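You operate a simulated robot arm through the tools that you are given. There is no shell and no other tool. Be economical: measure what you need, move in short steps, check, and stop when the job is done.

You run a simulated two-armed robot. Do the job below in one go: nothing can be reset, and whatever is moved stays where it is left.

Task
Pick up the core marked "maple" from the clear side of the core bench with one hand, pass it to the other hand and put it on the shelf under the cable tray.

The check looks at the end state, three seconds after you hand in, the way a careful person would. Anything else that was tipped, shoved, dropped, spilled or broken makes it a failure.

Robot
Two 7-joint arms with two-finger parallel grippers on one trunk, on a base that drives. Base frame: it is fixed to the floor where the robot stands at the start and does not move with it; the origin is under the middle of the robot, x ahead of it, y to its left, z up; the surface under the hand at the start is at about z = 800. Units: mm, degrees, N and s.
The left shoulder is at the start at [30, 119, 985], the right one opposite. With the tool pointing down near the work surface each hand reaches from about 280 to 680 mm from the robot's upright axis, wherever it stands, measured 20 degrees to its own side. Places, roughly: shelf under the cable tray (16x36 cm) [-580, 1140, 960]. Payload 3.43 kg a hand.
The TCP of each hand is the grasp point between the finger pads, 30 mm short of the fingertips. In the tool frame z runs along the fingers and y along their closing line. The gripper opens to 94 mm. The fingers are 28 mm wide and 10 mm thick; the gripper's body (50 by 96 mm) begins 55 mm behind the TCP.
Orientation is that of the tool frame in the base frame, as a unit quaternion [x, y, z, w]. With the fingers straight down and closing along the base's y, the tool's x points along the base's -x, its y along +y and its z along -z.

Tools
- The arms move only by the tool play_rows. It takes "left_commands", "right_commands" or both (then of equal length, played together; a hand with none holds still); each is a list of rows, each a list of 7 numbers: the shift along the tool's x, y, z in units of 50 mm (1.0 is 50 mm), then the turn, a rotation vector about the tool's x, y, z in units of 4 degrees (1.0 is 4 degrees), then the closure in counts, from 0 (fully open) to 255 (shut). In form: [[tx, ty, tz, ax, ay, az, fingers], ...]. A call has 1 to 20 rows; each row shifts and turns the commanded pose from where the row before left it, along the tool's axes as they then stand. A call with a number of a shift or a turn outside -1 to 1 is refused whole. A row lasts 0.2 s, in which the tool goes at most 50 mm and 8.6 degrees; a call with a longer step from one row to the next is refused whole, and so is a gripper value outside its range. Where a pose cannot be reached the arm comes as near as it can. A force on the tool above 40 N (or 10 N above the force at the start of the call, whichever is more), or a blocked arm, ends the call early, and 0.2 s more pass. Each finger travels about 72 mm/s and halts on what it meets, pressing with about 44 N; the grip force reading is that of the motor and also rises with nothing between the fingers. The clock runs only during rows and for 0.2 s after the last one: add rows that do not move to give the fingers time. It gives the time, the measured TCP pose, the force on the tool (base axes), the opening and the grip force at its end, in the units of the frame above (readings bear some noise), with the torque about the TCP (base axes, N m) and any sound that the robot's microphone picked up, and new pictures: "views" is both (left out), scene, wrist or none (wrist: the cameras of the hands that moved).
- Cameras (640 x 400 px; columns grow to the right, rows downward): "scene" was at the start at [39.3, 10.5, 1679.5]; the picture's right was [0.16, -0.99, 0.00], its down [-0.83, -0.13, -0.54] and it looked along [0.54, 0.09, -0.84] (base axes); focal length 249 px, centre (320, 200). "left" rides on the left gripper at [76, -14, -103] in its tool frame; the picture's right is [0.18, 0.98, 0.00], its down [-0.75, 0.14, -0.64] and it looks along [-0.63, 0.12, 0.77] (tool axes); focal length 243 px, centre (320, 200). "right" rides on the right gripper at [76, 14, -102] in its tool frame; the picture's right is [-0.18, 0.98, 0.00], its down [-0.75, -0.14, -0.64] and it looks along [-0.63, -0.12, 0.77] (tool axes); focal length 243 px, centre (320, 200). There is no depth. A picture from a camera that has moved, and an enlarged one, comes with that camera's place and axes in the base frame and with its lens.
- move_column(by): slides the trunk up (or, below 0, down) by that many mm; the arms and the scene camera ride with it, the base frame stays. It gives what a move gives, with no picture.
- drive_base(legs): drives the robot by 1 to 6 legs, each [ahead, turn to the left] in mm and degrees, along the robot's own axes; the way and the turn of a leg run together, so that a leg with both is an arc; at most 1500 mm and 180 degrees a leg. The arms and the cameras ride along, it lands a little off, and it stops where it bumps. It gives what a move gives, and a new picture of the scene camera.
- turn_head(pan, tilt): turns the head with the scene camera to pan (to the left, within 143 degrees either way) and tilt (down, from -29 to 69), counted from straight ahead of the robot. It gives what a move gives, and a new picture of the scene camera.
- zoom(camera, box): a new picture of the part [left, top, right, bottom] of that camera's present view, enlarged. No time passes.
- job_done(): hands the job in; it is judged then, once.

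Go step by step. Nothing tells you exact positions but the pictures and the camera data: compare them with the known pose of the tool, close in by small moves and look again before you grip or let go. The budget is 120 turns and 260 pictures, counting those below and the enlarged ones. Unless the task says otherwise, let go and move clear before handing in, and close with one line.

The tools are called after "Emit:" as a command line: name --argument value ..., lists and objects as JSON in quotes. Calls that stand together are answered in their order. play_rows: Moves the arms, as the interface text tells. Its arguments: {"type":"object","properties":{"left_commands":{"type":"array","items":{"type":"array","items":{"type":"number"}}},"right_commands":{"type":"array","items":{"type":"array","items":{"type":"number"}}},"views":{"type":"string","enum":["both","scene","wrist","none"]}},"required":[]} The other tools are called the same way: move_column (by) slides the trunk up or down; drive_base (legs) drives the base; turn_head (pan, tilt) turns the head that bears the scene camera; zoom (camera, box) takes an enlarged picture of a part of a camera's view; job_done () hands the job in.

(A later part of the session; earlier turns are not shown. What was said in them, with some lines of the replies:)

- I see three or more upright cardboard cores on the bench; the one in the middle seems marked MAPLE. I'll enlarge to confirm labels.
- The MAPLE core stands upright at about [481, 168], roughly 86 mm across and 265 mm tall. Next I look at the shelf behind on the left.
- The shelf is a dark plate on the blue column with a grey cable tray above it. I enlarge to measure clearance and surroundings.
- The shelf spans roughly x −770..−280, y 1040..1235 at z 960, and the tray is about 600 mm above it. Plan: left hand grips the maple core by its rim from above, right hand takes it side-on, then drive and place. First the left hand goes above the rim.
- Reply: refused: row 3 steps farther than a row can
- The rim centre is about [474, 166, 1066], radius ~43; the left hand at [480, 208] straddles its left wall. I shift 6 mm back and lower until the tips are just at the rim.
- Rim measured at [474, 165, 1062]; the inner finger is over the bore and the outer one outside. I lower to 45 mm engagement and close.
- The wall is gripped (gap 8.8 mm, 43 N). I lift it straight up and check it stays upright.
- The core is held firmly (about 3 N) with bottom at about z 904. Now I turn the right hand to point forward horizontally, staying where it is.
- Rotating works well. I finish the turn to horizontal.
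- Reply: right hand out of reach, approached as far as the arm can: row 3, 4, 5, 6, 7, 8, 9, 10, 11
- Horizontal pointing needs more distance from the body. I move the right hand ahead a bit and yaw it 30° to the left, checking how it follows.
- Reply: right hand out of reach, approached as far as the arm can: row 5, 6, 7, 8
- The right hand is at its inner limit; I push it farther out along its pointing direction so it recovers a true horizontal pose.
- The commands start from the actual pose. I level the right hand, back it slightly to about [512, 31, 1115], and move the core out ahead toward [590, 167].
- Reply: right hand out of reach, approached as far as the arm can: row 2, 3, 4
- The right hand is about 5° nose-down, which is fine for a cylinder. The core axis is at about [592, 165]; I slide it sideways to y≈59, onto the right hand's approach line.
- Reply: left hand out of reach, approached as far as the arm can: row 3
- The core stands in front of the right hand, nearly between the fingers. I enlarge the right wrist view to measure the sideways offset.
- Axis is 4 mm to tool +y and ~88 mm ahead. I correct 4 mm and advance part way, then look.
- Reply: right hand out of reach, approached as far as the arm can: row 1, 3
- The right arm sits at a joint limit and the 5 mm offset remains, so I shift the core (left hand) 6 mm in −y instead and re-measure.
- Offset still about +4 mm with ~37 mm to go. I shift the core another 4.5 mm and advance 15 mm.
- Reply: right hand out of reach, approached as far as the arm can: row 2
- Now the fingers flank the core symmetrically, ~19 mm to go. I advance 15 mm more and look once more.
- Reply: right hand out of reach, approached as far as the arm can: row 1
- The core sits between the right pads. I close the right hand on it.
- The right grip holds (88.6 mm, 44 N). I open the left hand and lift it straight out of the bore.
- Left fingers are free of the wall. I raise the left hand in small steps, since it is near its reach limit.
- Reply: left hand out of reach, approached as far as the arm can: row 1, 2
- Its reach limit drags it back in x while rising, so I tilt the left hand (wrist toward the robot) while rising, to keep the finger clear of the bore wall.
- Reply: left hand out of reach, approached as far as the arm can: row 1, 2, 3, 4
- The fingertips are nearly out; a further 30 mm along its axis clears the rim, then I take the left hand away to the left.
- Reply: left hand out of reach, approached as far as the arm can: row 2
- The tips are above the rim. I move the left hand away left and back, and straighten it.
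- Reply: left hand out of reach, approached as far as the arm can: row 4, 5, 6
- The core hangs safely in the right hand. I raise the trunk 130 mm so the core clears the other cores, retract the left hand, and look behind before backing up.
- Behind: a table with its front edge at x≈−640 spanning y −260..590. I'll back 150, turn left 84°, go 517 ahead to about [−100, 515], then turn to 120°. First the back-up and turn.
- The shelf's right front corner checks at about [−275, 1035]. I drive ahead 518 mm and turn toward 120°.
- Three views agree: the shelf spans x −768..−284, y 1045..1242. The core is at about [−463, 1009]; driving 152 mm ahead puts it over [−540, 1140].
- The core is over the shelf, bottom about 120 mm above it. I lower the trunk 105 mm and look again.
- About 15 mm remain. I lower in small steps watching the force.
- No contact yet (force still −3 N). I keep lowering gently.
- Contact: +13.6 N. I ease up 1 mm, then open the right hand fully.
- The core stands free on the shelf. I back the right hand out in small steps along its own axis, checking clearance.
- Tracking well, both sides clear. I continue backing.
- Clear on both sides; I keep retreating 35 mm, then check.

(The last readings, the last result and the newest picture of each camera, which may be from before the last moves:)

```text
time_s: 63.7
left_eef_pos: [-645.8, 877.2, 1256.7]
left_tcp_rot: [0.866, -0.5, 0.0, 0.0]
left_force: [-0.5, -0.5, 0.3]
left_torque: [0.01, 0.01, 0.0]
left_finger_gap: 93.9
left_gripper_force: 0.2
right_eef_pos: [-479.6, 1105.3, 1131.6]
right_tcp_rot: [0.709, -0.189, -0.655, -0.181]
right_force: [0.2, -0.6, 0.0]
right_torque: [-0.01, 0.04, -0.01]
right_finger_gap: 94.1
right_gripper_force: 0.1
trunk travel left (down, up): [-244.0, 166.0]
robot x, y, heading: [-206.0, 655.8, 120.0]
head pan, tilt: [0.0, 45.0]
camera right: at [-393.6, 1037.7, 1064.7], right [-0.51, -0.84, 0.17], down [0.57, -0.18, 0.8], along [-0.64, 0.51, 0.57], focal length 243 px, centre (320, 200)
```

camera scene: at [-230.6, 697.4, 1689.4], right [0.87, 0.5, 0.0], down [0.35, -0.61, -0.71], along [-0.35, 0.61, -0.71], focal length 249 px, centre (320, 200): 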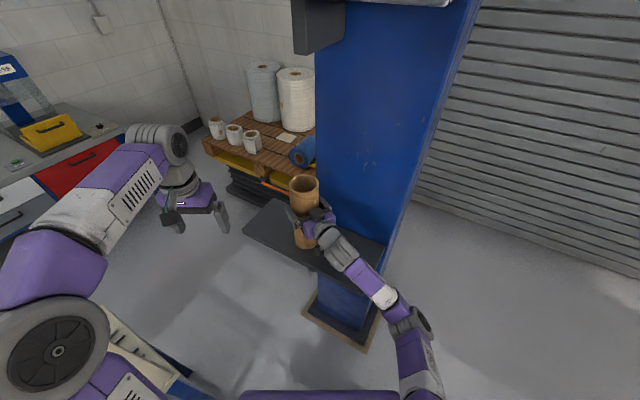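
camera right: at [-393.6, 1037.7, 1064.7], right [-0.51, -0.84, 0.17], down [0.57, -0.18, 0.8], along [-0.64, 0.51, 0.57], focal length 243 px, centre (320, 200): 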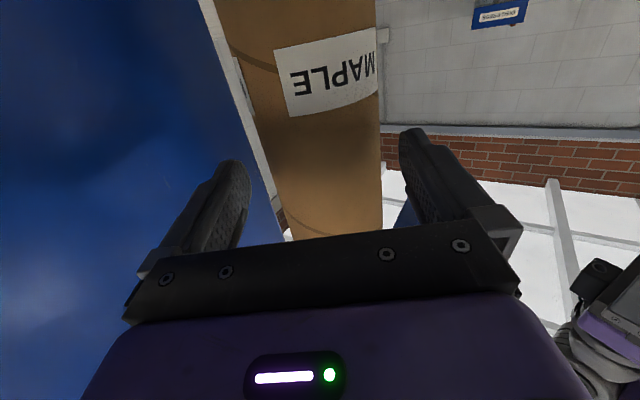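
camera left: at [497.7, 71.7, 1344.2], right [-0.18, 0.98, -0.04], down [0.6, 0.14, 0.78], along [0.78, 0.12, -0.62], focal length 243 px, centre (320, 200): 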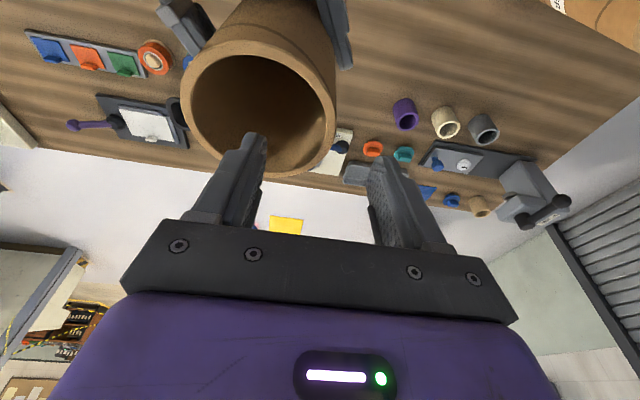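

Nearly out; a bit more retreat, then drive the base back and look.

Emit:
play_rows --right_commands '[[0, 0, -0.25, 0, 0, 0, 0], [0, 0, -0.25, 0, 0, 0, 0], [0, 0, 0, 0, 0, 0, 0]]' --views "none"

Emit:
drive_base --legs '[[-140, 0]]'

Emit:
zoom --camera "scene" --box '[220, 120, 420, 245]'

```text
time_s: 64.5
left_eef_pos: [-644.8, 878.1, 1255.8]
left_tcp_rot: [0.866, -0.501, 0.0, 0.0]
left_force: [0.1, 0.9, -0.3]
left_torque: [0.0, 0.02, 0.01]
left_finger_gap: 94.0
left_gripper_force: 0.1
right_eef_pos: [-457.3, 1092.8, 1134.2]
right_tcp_rot: [0.709, -0.19, -0.655, -0.182]
right_force: [0.1, -0.1, 0.9]
right_torque: [-0.02, -0.01, 0.0]
right_finger_gap: 93.7
right_gripper_force: 0.1
trunk travel left (down, up): [-244.0, 166.0]
robot x, y, heading: [-204.0, 653.3, 119.8]
head pan, tilt: [0.0, 45.0]
```

```text
time_s: 65.8
left_eef_pos: [-574.9, 756.0, 1257.5]
left_tcp_rot: [0.865, -0.502, -0.001, -0.001]
left_force: [-0.4, -0.4, 0.5]
left_torque: [0.02, 0.06, 0.01]
left_finger_gap: 93.8
left_gripper_force: 0.0
right_eef_pos: [-385.9, 971.9, 1135.6]
right_tcp_rot: [0.708, -0.19, -0.655, -0.183]
right_force: [0.3, -0.6, 0.0]
right_torque: [0.03, -0.02, 0.0]
right_finger_gap: 94.1
right_gripper_force: 0.1
trunk travel left (down, up): [-244.0, 166.0]
robot x, y, heading: [-132.1, 529.3, 119.5]
head pan, tilt: [0.0, 45.0]
camera scene: at [-160.0, 574.5, 1689.5], right [0.87, 0.49, 0.0], down [0.35, -0.61, -0.71], along [-0.35, 0.62, -0.71], focal length 249 px, centre (320, 200)
```

scene: 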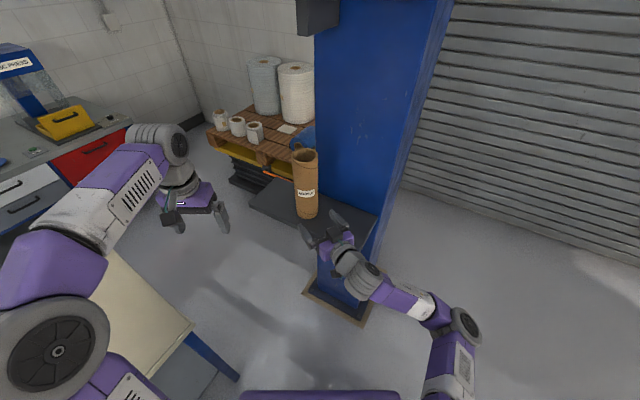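

```text
3.20 times, centred on (320, 182) of scene
camera zoom: at [-160.0, 574.5, 1689.5], right [0.87, 0.49, 0.0], down [0.35, -0.61, -0.71], along [-0.35, 0.62, -0.71], focal length 796 px, centre (320, 256)
```

zoom: 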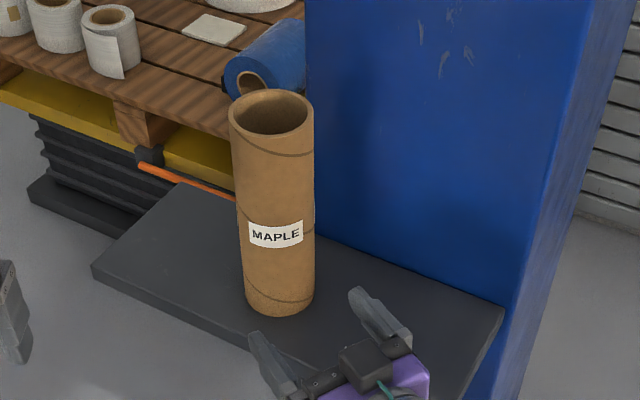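

The MAPLE core stands upright on the shelf and both hands are clear of it. I hand in.

Emit:
job_done

```text
The job is handed in.
```

The core marked "maple" was picked up with the left hand and passed to the right. It now stands upright on the shelf under the cable tray, both hands are clear, and I saw nothing else get disturbed.
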